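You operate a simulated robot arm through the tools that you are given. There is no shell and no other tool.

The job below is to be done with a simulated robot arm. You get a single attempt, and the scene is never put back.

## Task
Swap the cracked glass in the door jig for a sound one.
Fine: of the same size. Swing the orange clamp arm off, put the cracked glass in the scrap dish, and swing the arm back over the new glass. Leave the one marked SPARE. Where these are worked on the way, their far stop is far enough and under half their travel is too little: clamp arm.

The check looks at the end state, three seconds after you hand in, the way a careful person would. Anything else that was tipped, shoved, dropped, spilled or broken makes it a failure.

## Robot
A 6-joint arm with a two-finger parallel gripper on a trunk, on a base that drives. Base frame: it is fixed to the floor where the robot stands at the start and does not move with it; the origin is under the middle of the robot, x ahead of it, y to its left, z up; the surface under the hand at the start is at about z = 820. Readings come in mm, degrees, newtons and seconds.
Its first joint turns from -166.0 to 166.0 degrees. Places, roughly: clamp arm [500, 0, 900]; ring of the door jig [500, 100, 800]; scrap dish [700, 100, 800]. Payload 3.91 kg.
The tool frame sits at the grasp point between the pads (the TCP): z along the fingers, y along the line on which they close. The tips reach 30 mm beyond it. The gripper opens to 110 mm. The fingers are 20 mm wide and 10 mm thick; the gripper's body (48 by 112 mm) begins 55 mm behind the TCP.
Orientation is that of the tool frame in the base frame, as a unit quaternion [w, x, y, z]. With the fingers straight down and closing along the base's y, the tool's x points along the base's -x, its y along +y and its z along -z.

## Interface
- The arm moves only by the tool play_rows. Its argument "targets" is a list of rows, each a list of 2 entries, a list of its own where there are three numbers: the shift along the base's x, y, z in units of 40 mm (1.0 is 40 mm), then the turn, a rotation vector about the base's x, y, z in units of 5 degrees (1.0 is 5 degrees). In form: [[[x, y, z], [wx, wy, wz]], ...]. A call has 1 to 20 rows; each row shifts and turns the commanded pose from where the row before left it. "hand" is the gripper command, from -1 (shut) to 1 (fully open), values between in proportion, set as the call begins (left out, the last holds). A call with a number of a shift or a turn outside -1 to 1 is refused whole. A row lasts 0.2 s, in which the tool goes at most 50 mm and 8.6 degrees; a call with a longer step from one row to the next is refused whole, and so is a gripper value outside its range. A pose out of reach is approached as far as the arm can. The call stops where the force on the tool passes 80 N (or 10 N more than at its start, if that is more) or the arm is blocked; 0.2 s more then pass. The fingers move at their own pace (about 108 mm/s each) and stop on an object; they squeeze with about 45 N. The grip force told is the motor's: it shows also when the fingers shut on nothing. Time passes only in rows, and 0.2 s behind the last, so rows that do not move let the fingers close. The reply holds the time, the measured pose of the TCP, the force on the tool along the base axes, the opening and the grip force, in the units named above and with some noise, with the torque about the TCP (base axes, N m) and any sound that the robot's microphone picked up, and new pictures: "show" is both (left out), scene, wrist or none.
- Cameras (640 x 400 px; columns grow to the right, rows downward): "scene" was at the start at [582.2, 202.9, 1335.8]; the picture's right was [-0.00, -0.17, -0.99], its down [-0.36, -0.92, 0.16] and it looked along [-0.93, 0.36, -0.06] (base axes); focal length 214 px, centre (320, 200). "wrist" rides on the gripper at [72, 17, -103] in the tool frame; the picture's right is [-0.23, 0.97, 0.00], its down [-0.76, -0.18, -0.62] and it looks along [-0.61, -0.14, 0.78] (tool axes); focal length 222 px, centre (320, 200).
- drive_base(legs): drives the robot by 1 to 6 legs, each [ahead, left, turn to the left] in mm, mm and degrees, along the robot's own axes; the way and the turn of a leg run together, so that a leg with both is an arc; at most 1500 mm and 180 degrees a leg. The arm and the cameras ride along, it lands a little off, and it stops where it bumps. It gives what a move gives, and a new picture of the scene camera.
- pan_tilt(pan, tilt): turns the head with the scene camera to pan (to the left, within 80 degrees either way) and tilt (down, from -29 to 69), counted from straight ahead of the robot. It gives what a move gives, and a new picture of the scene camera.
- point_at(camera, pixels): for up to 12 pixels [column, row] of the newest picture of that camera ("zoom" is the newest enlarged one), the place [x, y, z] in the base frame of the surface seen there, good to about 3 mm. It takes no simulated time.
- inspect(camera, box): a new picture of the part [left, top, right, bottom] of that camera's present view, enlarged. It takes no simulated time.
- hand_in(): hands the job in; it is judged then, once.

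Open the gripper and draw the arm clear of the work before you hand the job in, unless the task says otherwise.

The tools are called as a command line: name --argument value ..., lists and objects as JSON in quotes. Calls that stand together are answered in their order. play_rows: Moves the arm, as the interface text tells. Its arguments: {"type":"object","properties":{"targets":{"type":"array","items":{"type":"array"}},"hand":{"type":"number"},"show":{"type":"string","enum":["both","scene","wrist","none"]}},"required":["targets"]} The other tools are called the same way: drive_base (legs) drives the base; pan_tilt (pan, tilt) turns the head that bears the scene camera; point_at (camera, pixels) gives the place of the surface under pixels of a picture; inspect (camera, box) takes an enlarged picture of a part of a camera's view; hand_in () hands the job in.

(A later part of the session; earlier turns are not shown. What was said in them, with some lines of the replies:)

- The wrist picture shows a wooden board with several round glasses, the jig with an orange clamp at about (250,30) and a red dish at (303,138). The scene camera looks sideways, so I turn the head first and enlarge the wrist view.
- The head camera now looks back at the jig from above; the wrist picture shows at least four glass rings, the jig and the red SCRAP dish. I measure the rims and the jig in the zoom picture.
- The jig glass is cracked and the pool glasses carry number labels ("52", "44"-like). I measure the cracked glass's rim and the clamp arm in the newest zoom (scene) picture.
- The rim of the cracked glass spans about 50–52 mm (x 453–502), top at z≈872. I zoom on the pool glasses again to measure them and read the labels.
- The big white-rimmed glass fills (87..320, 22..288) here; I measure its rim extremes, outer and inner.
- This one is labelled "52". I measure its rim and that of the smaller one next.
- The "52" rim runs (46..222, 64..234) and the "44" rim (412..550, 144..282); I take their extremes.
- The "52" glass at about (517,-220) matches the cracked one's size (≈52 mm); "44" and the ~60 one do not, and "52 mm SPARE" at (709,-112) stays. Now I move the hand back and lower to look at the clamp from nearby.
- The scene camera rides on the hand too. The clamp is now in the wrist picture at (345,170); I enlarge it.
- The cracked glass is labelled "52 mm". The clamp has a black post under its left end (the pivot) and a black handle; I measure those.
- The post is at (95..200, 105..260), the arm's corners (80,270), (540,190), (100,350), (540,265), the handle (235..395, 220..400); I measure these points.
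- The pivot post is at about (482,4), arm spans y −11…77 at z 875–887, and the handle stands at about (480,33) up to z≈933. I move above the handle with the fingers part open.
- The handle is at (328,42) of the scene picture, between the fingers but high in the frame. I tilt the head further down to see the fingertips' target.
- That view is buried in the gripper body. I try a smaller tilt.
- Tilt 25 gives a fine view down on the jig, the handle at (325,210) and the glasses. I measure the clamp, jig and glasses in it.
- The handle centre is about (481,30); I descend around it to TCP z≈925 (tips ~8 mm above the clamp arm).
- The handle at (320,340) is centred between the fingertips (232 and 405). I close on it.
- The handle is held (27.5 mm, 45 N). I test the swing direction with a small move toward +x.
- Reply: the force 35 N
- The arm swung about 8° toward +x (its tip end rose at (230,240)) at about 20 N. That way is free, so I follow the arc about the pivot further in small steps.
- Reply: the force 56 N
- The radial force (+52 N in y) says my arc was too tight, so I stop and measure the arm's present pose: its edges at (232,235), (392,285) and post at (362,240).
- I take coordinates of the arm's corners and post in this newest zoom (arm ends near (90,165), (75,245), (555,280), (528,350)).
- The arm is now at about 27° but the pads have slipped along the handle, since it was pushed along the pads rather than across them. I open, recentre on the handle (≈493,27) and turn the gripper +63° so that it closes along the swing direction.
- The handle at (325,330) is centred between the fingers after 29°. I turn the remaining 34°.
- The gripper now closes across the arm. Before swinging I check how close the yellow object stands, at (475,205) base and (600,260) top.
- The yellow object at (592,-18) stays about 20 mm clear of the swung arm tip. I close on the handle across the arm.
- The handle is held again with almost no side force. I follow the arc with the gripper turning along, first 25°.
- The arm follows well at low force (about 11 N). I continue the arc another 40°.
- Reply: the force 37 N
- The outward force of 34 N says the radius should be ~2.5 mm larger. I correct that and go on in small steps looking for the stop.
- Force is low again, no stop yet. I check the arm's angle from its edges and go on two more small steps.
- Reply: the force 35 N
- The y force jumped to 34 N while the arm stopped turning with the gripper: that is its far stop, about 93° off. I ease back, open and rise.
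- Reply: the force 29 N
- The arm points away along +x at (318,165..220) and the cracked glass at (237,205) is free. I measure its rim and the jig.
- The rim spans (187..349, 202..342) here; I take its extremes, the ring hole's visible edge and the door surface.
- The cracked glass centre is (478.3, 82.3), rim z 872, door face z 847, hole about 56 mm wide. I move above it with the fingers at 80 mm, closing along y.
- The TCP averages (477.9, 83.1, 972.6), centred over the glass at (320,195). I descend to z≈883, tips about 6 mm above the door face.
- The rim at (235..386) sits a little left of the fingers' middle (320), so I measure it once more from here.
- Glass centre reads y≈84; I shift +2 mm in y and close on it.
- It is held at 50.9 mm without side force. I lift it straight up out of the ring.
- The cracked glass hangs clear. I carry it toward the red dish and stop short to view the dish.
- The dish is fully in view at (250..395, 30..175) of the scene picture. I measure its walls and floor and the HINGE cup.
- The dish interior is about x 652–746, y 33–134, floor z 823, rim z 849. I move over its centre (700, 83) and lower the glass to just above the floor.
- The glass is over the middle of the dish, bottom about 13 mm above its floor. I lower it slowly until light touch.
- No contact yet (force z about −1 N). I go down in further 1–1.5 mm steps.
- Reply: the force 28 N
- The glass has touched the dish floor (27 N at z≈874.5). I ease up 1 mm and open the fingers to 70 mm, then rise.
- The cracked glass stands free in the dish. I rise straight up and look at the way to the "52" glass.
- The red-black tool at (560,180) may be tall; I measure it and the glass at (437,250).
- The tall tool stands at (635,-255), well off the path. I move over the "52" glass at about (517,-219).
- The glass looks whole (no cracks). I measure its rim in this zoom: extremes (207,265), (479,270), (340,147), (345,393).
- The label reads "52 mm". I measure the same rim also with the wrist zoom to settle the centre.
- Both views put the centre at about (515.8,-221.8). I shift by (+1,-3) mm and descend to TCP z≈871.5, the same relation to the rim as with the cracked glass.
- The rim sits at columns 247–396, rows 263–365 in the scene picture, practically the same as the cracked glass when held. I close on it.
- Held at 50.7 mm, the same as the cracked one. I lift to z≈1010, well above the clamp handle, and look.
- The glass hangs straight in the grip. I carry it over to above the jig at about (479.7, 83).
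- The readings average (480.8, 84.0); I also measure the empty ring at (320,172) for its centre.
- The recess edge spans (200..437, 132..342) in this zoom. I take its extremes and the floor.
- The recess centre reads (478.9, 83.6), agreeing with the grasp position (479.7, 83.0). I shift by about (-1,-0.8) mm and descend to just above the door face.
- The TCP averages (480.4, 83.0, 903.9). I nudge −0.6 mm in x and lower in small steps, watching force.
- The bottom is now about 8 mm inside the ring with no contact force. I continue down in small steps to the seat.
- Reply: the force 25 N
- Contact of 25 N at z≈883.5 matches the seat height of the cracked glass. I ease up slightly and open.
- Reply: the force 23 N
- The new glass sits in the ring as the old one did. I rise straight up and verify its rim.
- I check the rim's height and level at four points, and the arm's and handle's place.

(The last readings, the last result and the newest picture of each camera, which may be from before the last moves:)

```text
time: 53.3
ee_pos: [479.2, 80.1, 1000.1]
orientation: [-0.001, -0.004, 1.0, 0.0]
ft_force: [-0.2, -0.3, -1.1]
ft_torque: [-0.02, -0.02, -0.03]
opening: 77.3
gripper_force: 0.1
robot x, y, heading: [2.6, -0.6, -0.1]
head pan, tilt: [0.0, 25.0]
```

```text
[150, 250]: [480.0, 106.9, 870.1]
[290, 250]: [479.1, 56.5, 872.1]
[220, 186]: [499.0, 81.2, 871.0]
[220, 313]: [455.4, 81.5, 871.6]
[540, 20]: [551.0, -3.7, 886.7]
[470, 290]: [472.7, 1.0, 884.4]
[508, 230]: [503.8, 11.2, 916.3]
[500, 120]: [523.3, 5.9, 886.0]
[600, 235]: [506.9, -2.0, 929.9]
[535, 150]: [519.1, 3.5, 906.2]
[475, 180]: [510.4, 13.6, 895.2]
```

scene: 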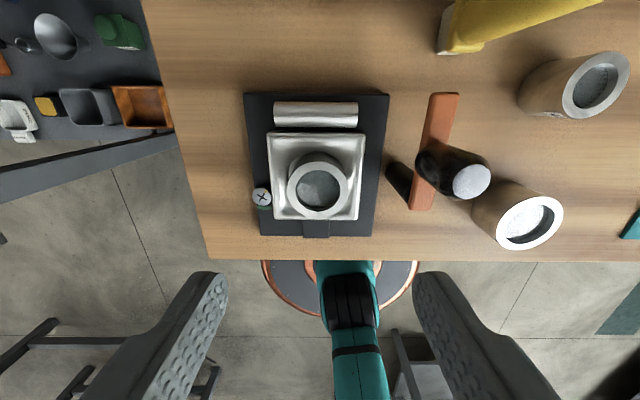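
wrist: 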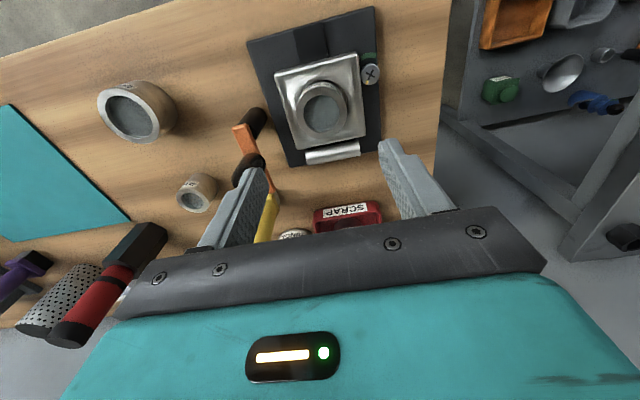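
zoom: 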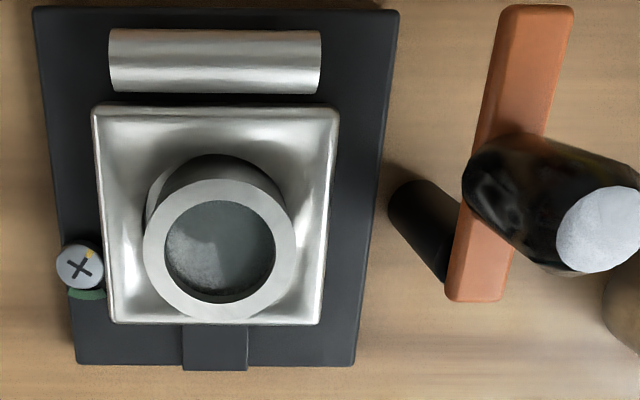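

The rim is level at z≈871.5 in the ring. Now I go back over the handle (≈(510,0.5)), fingers at 60 mm, gripper turned −14° to stay across the arm on the way back.

play_rows --targets '[[[0.258, -0.68, 0], [0, 0, -0.933]], [[0.258, -0.68, 0], [0, 0, -0.933]], [[0.258, -0.68, 0], [0, 0, -0.933]], [[0, 0, 0], [0, 0, 0]]]' --hand 0.1

play_rows --targets '[[[0, 0, 0], [0, 0, 0]]]' --show "none"

```text
time: 54.3
ee_pos: [510.6, 1.5, 999.5]
orientation: [0.0, 0.118, 0.993, 0.001]
ft_force: [0.3, -0.1, -0.1]
ft_torque: [-0.03, 0.01, -0.02]
opening: 60.5
gripper_force: 0.2
robot x, y, heading: [-1.4, 0.5, -0.1]
head pan, tilt: [0.0, 25.0]
```

scene: 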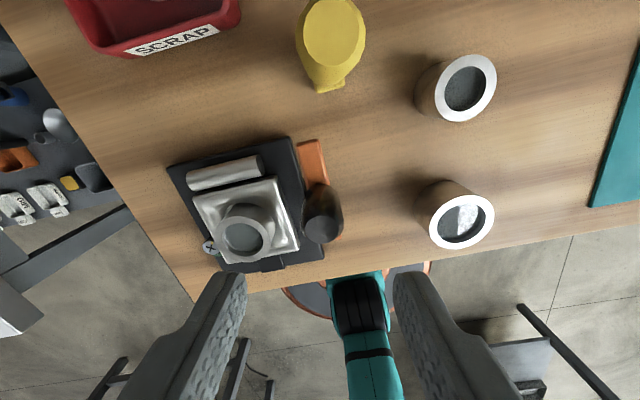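
wrist: 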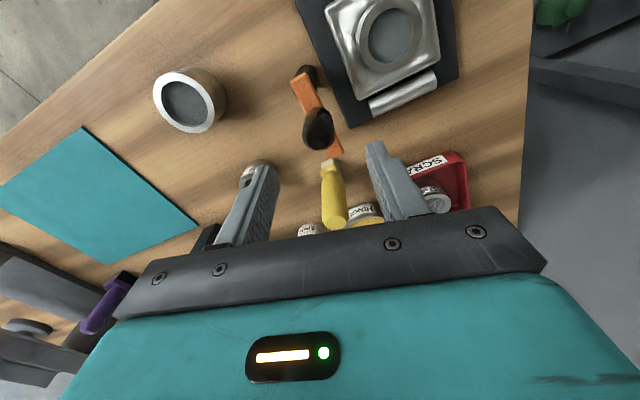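

```text
time: 54.7
ee_pos: [509.5, 0.6, 998.8]
orientation: [0.0, 0.118, 0.993, 0.0]
ft_force: [-1.3, 0.5, 0.1]
ft_torque: [0.03, -0.01, 0.02]
opening: 60.5
gripper_force: 0.0
robot x, y, heading: [-2.0, 0.6, -0.2]
head pan, tilt: [0.0, 25.0]
```

The handle at (323,215) is centred between the fingers. I descend to z≈925 around it.

play_rows --targets '[[[0, 0, -0.6], [0, 0, 0]], [[0, 0, -0.7], [0, 0, 0]], [[0, 0, -0.56], [0, 0, 0]], [[0, 0, 0], [0, 0, 0]]]'

```text
time: 55.7
ee_pos: [508.5, 1.2, 926.0]
orientation: [0.0, 0.117, 0.993, 0.001]
ft_force: [0.6, 0.3, 0.4]
ft_torque: [0.02, 0.0, -0.02]
opening: 60.5
gripper_force: 0.0
robot x, y, heading: [-1.0, 0.5, -0.0]
head pan, tilt: [0.0, 25.0]
```

scene: 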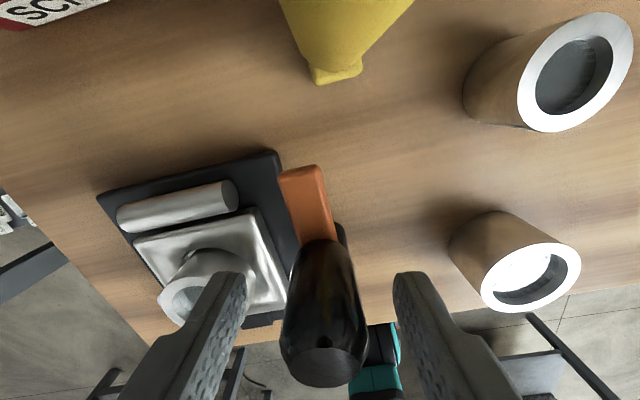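
wrist: 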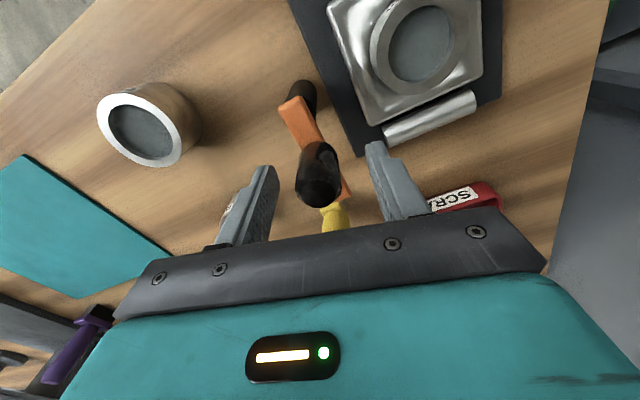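

Handle centred again. I close on it.

play_rows --targets '[[[0, 0, 0], [0, 0, 0]], [[0, 0, 0], [0, 0, 0]], [[0, 0, 0], [0, 0, 0]]]' --hand -1 --show "scene"

```text
time: 56.5
ee_pos: [509.6, 1.7, 925.9]
orientation: [0.0, 0.118, 0.993, 0.0]
ft_force: [1.1, -2.4, -3.2]
ft_torque: [0.52, -0.44, 0.04]
opening: 27.5
gripper_force: 44.4
robot x, y, heading: [-0.6, 3.1, 0.2]
head pan, tilt: [0.0, 25.0]
```

scene: 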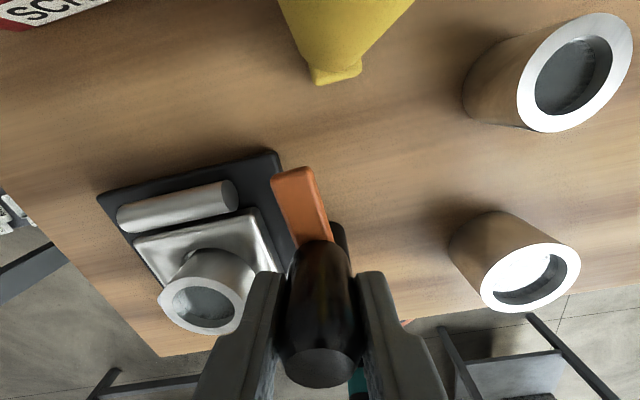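

The handle is gripped with hardly any side force. I swing it back along the arc, turning the gripper along, first 30°.

play_rows --targets '[[[-0.004, 0.063, 0], [0, 0, 1]], [[-0.009, 0.0625, 0], [0, 0, 1]], [[-0.015, 0.0615, 0], [0, 0, 1]], [[-0.02, 0.06, 0], [0, 0, 1]], [[-0.025, 0.058, 0], [0, 0, 1]], [[-0.03, 0.056, 0], [0, 0, 1]]]' --show "scene"

```text
time: 57.9
ee_pos: [504.0, 15.3, 927.5]
orientation: [0.0, -0.145, 0.989, 0.0]
ft_force: [-20.4, -4.5, 3.8]
ft_torque: [0.45, 0.19, -0.19]
opening: 27.3
gripper_force: 44.8
robot x, y, heading: [-0.0, 1.3, 0.1]
head pan, tilt: [0.0, 25.0]
```

scene: 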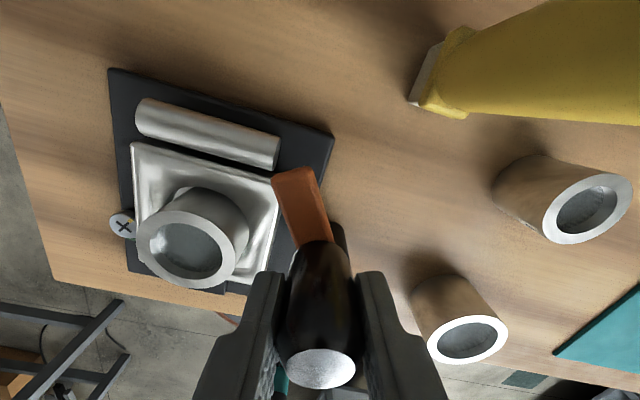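

Inward force of 20 N means the radius is ~1.5 mm too large here; I correct and continue 30° more.

play_rows --targets '[[[-0.065, 0.035, 0], [0, 0, 1]], [[-0.039, 0.0495, 0], [0, 0, 1]], [[-0.0435, 0.046, 0], [0, 0, 1]], [[-0.0475, 0.042, 0], [0, 0, 1]], [[-0.051, 0.0375, 0], [0, 0, 1]]]' --show "scene"

```text
time: 59.1
ee_pos: [496.1, 24.0, 926.0]
orientation: [0.001, -0.356, 0.934, -0.001]
ft_force: [5.2, 1.5, 22.6]
ft_torque: [0.49, 0.29, 0.07]
opening: 27.2
gripper_force: 45.1
robot x, y, heading: [-2.9, -0.5, -0.2]
head pan, tilt: [0.0, 25.0]
```

scene: 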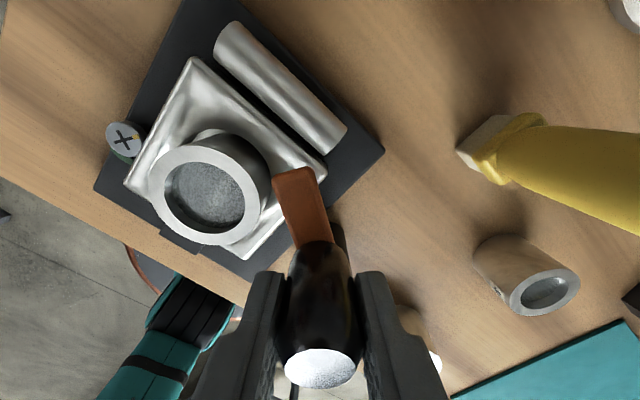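

The swing goes well; I lift 1 mm for the 22 N upward force and continue toward the closed position.

play_rows --targets '[[[-0.054, 0.033, 0.025], [0, 0, 1]], [[-0.057, 0.028, 0], [0, 0, 1]], [[-0.059, 0.023, 0], [0, 0, 1]], [[-0.0605, 0.018, 0], [0, 0, 1]]]' --show "scene"

```text
time: 60.1
ee_pos: [486.4, 28.2, 926.7]
orientation: [0.0, -0.513, 0.858, 0.001]
ft_force: [13.9, 3.1, 10.2]
ft_torque: [0.15, -0.88, 0.38]
opening: 27.1
gripper_force: 45.0
robot x, y, heading: [1.2, -3.5, 0.1]
head pan, tilt: [0.0, 25.0]
```

scene: 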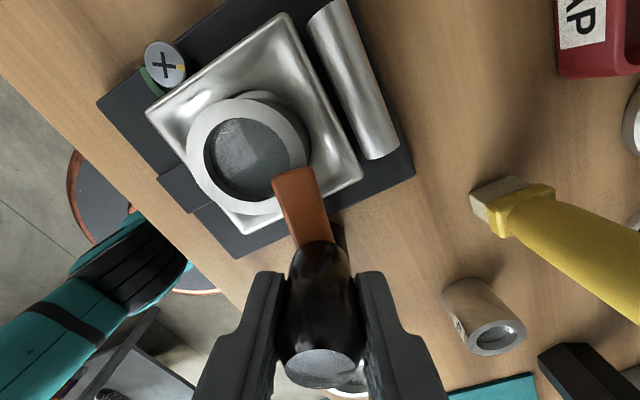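

The arm tip is now over the glass rim; I read its angle from (295,185) and (315,230) and go on.

point_at --camera "scene" --pixels '[[295, 180], [303, 205], [312, 232], [277, 185], [312, 175]]'

play_rows --targets '[[[-0.062, 0.0125, 0], [0, 0, 1]], [[-0.063, 0.007, 0], [0, 0, 1]], [[0, 0, 0], [0, 0, 0]]]' --show "scene"

```text
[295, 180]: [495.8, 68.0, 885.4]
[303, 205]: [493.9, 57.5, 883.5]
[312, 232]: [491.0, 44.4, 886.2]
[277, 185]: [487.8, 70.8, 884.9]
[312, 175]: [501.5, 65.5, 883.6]
```

```text
time: 60.9
ee_pos: [481.9, 29.3, 927.5]
orientation: [0.0, -0.585, 0.811, 0.0]
ft_force: [4.3, -1.8, -0.5]
ft_torque: [-0.29, -0.57, 0.16]
opening: 27.7
gripper_force: 44.9
robot x, y, heading: [1.4, 0.5, 0.0]
head pan, tilt: [0.0, 25.0]
```

scene: 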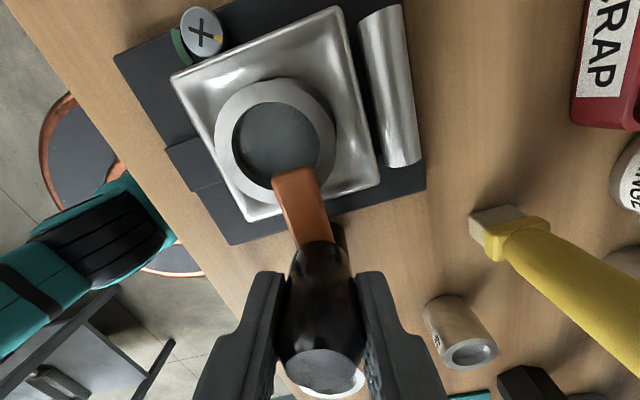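

I measure the arm's angle again in the new picture.

point_at --camera "scene" --pixels '[[295, 182], [303, 205], [312, 232], [278, 185], [312, 178], [289, 230], [333, 228]]'

```text
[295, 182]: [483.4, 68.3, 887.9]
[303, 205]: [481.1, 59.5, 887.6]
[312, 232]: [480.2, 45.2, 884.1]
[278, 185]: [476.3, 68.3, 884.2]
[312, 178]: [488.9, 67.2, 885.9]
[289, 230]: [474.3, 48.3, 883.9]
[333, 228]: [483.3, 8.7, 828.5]
```

The tip's middle is at x≈482.6, i.e. about 1.5° from the pivot line x≈481. I push on by a small step and feel for the closed stop.

play_rows --targets '[[[-0.032, 0.001, 0], [0, 0, 0.5]], [[0, 0, 0], [0, 0, 0]]]' --show "none"

play_rows --targets '[[[-0.032, 0.0, 0], [0, 0, 0.3]], [[0, 0, 0], [0, 0, 0]]]' --show "scene"

```text
time: 61.5
ee_pos: [480.8, 30.0, 926.7]
orientation: [-0.001, -0.602, 0.799, 0.001]
ft_force: [-3.6, -0.3, -11.0]
ft_torque: [-0.37, -0.52, -0.07]
opening: 27.4
gripper_force: 45.0
robot x, y, heading: [-0.3, 1.3, -0.2]
head pan, tilt: [0.0, 25.0]
```

```text
time: 62.1
ee_pos: [480.7, 28.9, 927.3]
orientation: [0.0, -0.613, 0.79, -0.001]
ft_force: [3.7, -4.0, -11.6]
ft_torque: [-0.43, -0.63, -0.37]
opening: 27.4
gripper_force: 45.1
robot x, y, heading: [-2.1, -0.1, 0.1]
head pan, tilt: [0.0, 25.0]
```

scene: 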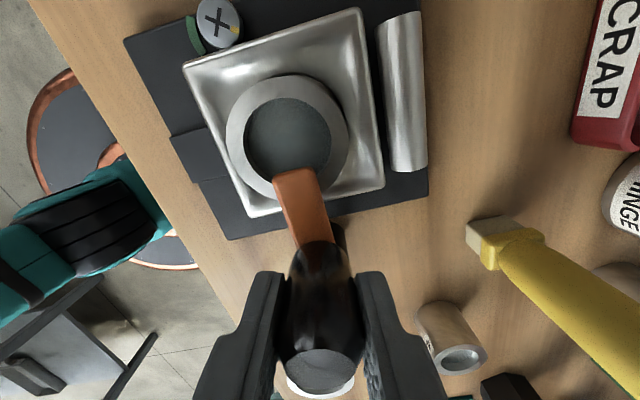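

point_at --camera "scene" --pixels '[[278, 186], [312, 178], [295, 182], [291, 232], [326, 215], [303, 205]]'

```text
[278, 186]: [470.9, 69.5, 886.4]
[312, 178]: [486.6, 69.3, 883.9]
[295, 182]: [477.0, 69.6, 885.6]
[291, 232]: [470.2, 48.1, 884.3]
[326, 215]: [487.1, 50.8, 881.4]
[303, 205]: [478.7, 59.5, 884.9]
```

The tip's middle is now at x≈478.8 and the arm points at the glass centre (479,83). One more tiny push to feel whether this is the stop.

play_rows --targets '[[[-0.035, 0.0, 0], [0, 0, 0.3]], [[0, 0, 0], [0, 0, 0]]]' --show "none"

play_rows --targets '[[[-0.035, 0.0, 0], [0, 0, 0.2]], [[0, 0, 0], [0, 0, 0]]]' --show "scene"

```text
time: 62.7
ee_pos: [480.3, 27.3, 926.5]
orientation: [-0.001, -0.622, 0.783, -0.001]
ft_force: [25.1, 1.4, -10.8]
ft_torque: [0.14, -0.39, 0.01]
opening: 27.6
gripper_force: 45.0
robot x, y, heading: [2.9, 2.1, -0.1]
head pan, tilt: [0.0, 25.0]
```

```text
time: 63.3
ee_pos: [478.6, 28.8, 926.7]
orientation: [0.0, -0.63, 0.777, 0.0]
ft_force: [55.3, 1.1, -6.3]
ft_torque: [0.15, -0.72, 0.27]
opening: 27.2
gripper_force: 44.5
robot x, y, heading: [2.0, -0.2, 0.1]
head pan, tilt: [0.0, 25.0]
```

scene: 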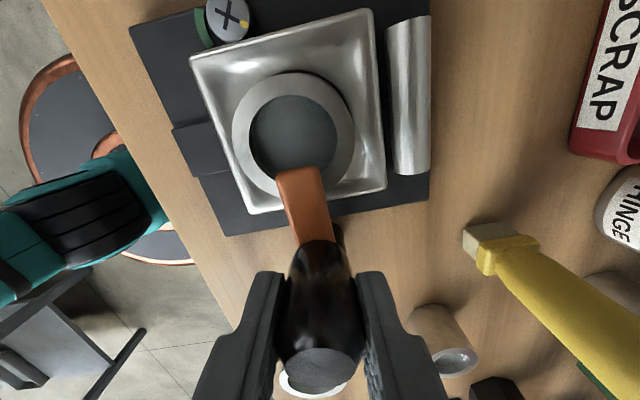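

The force climbed to 55 N: the arm is at its closed stop. I relieve the push by +2.8 mm and −2.5° and check force before opening.

play_rows --targets '[[[0.07, 0.0, 0], [0, 0, -0.5]], [[0, 0, 0], [0, 0, 0]]]' --show "none"

play_rows --targets '[[[0, 0, 0], [0, 0, 0]], [[0, 0, 0], [0, 0, 0]], [[0, 0, 0], [0, 0, 0]]]' --hand 0.1

```text
time: 63.9
ee_pos: [479.6, 27.5, 926.7]
orientation: [0.0, -0.613, 0.79, 0.001]
ft_force: [36.7, 6.6, -5.1]
ft_torque: [0.24, -1.08, 0.42]
opening: 27.5
gripper_force: 45.1
robot x, y, heading: [2.1, 2.1, -0.1]
head pan, tilt: [0.0, 25.0]
```

```text
time: 64.7
ee_pos: [478.3, 29.2, 926.8]
orientation: [0.0, -0.613, 0.79, 0.0]
ft_force: [0.5, -0.7, -0.4]
ft_torque: [-0.03, -0.02, -0.02]
opening: 60.5
gripper_force: 0.0
robot x, y, heading: [-1.1, -0.3, 0.2]
head pan, tilt: [0.0, 25.0]
```

scene: 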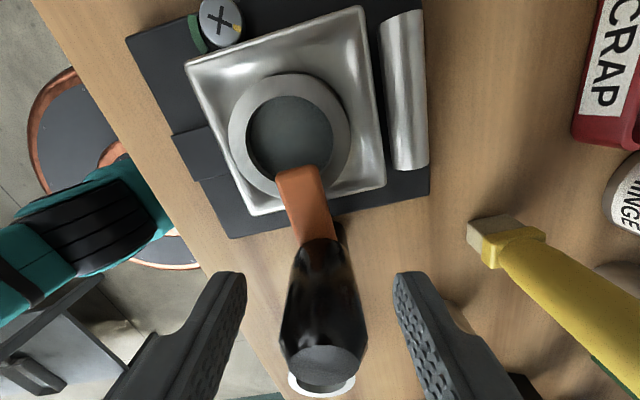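
wrist: 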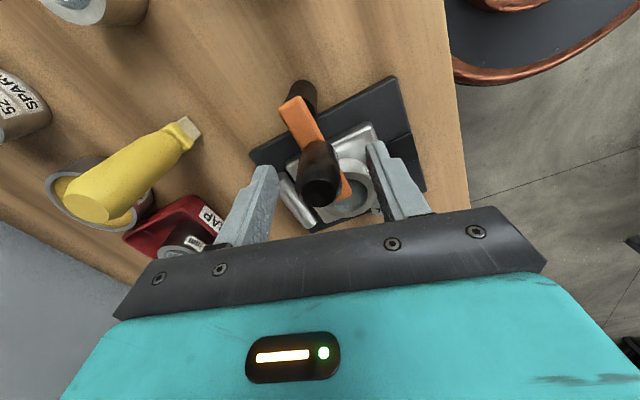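

The handle is released. I rise straight up, then turn the gripper back while drawing clear and look at the end state.

play_rows --targets '[[[0, 0, 0.5], [0, 0, 0]], [[0, 0, 0.9], [0, 0, 0]], [[0, 0, 0.9], [0, 0, 0]], [[0, 0, 0.9], [0, 0, -1]], [[0, 0, 0.9], [0, 0, -1]], [[0, 0, 0.6], [0, 0, -1]], [[0, 0, 0.5], [0, 0, -1]], [[0, 0, 0], [0, 0, -1]], [[0, 0, 0], [0, 0, -1]], [[0, 0, 0], [0, 0, -1]], [[0, 0, 0], [0, 0, -1]], [[0, 0, 0], [0, 0, -1]], [[0, 0, 0], [0, 0, -1]], [[0, 0, 0], [0, 0, -1]], [[0, 0, 0], [0, 0, -1]], [[0, 0, 0], [0, 0, -1]], [[0, 0, 0], [0, 0, -1]], [[0, 0, 0], [0, 0, -1]], [[0, 0, 0], [0, 0, 0]]]' --hand 1

```text
time: 68.7
ee_pos: [478.7, 28.8, 1136.5]
orientation: [0.0, -0.004, 1.0, 0.0]
ft_force: [-0.5, -0.1, -0.3]
ft_torque: [0.05, 0.04, -0.02]
opening: 110.3
gripper_force: 0.1
robot x, y, heading: [0.5, 0.8, -0.0]
head pan, tilt: [0.0, 25.0]
```

scene: 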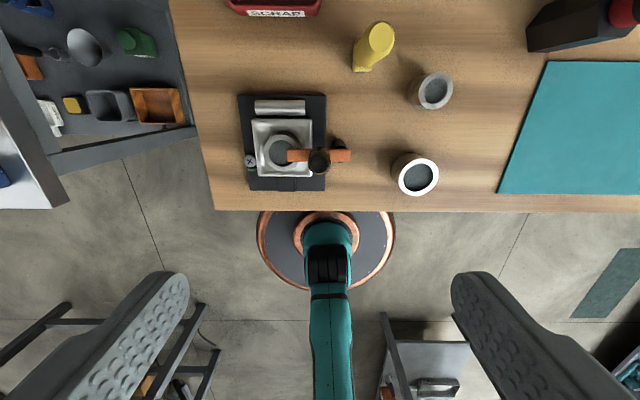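
wrist: 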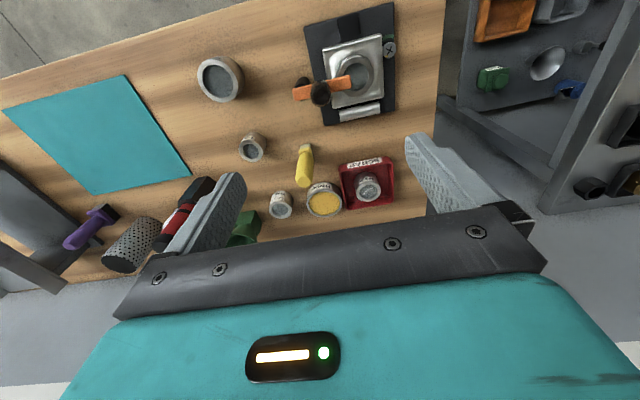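

I enlarge both views of the jig and the dish to verify the end state.

inspect --camera "scene" --box '[230, 85, 358, 197]'

inspect --camera "wrist" --box '[256, 0, 416, 220]'

```text
3.57 times, centred on (294, 141) of scene
```

zoom: 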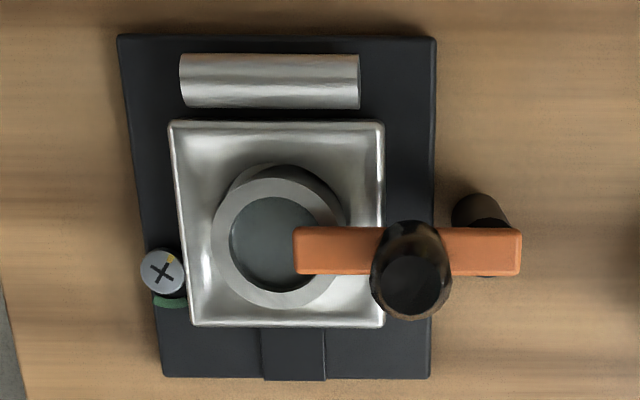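

```text
1.82 times, centred on (336, 110) of wrist
```

zoom: 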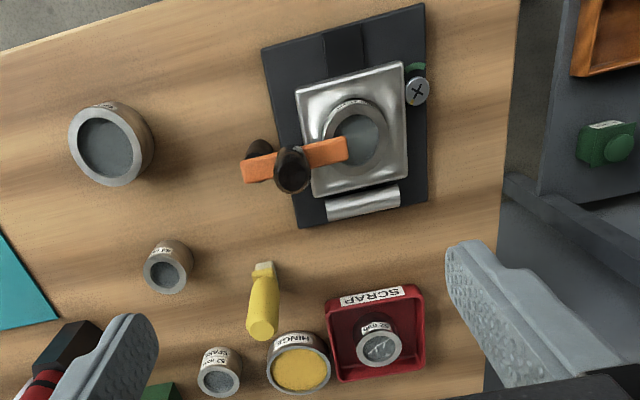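

The arm lies over the new glass as at the start, the cracked glass stands in the SCRAP dish, and the SPARE, cup and yellow tool are untouched. The gripper is open and clear, so I hand in.

hand_in

```text
The job is handed in.
```

The swap is finished and handed in; I don't have the check's verdict yet.

- **Cracked glass:** it was labelled 52 mm and now stands upright in the SCRAP dish.
- **New glass:** the jig now holds the loose glass labelled 52 mm. It showed no cracks, and it sits level at the same height as the old one. The one marked SPARE, and the 44 mm and 60 mm glasses, were left alone.
- **Clamp arm:** I swung it out to its far stop, about 93 degrees. I then swung it back over the new glass until it met its closed stop.

In the last pictures nothing else on the bench looked moved. The gripper is open and well above the work.
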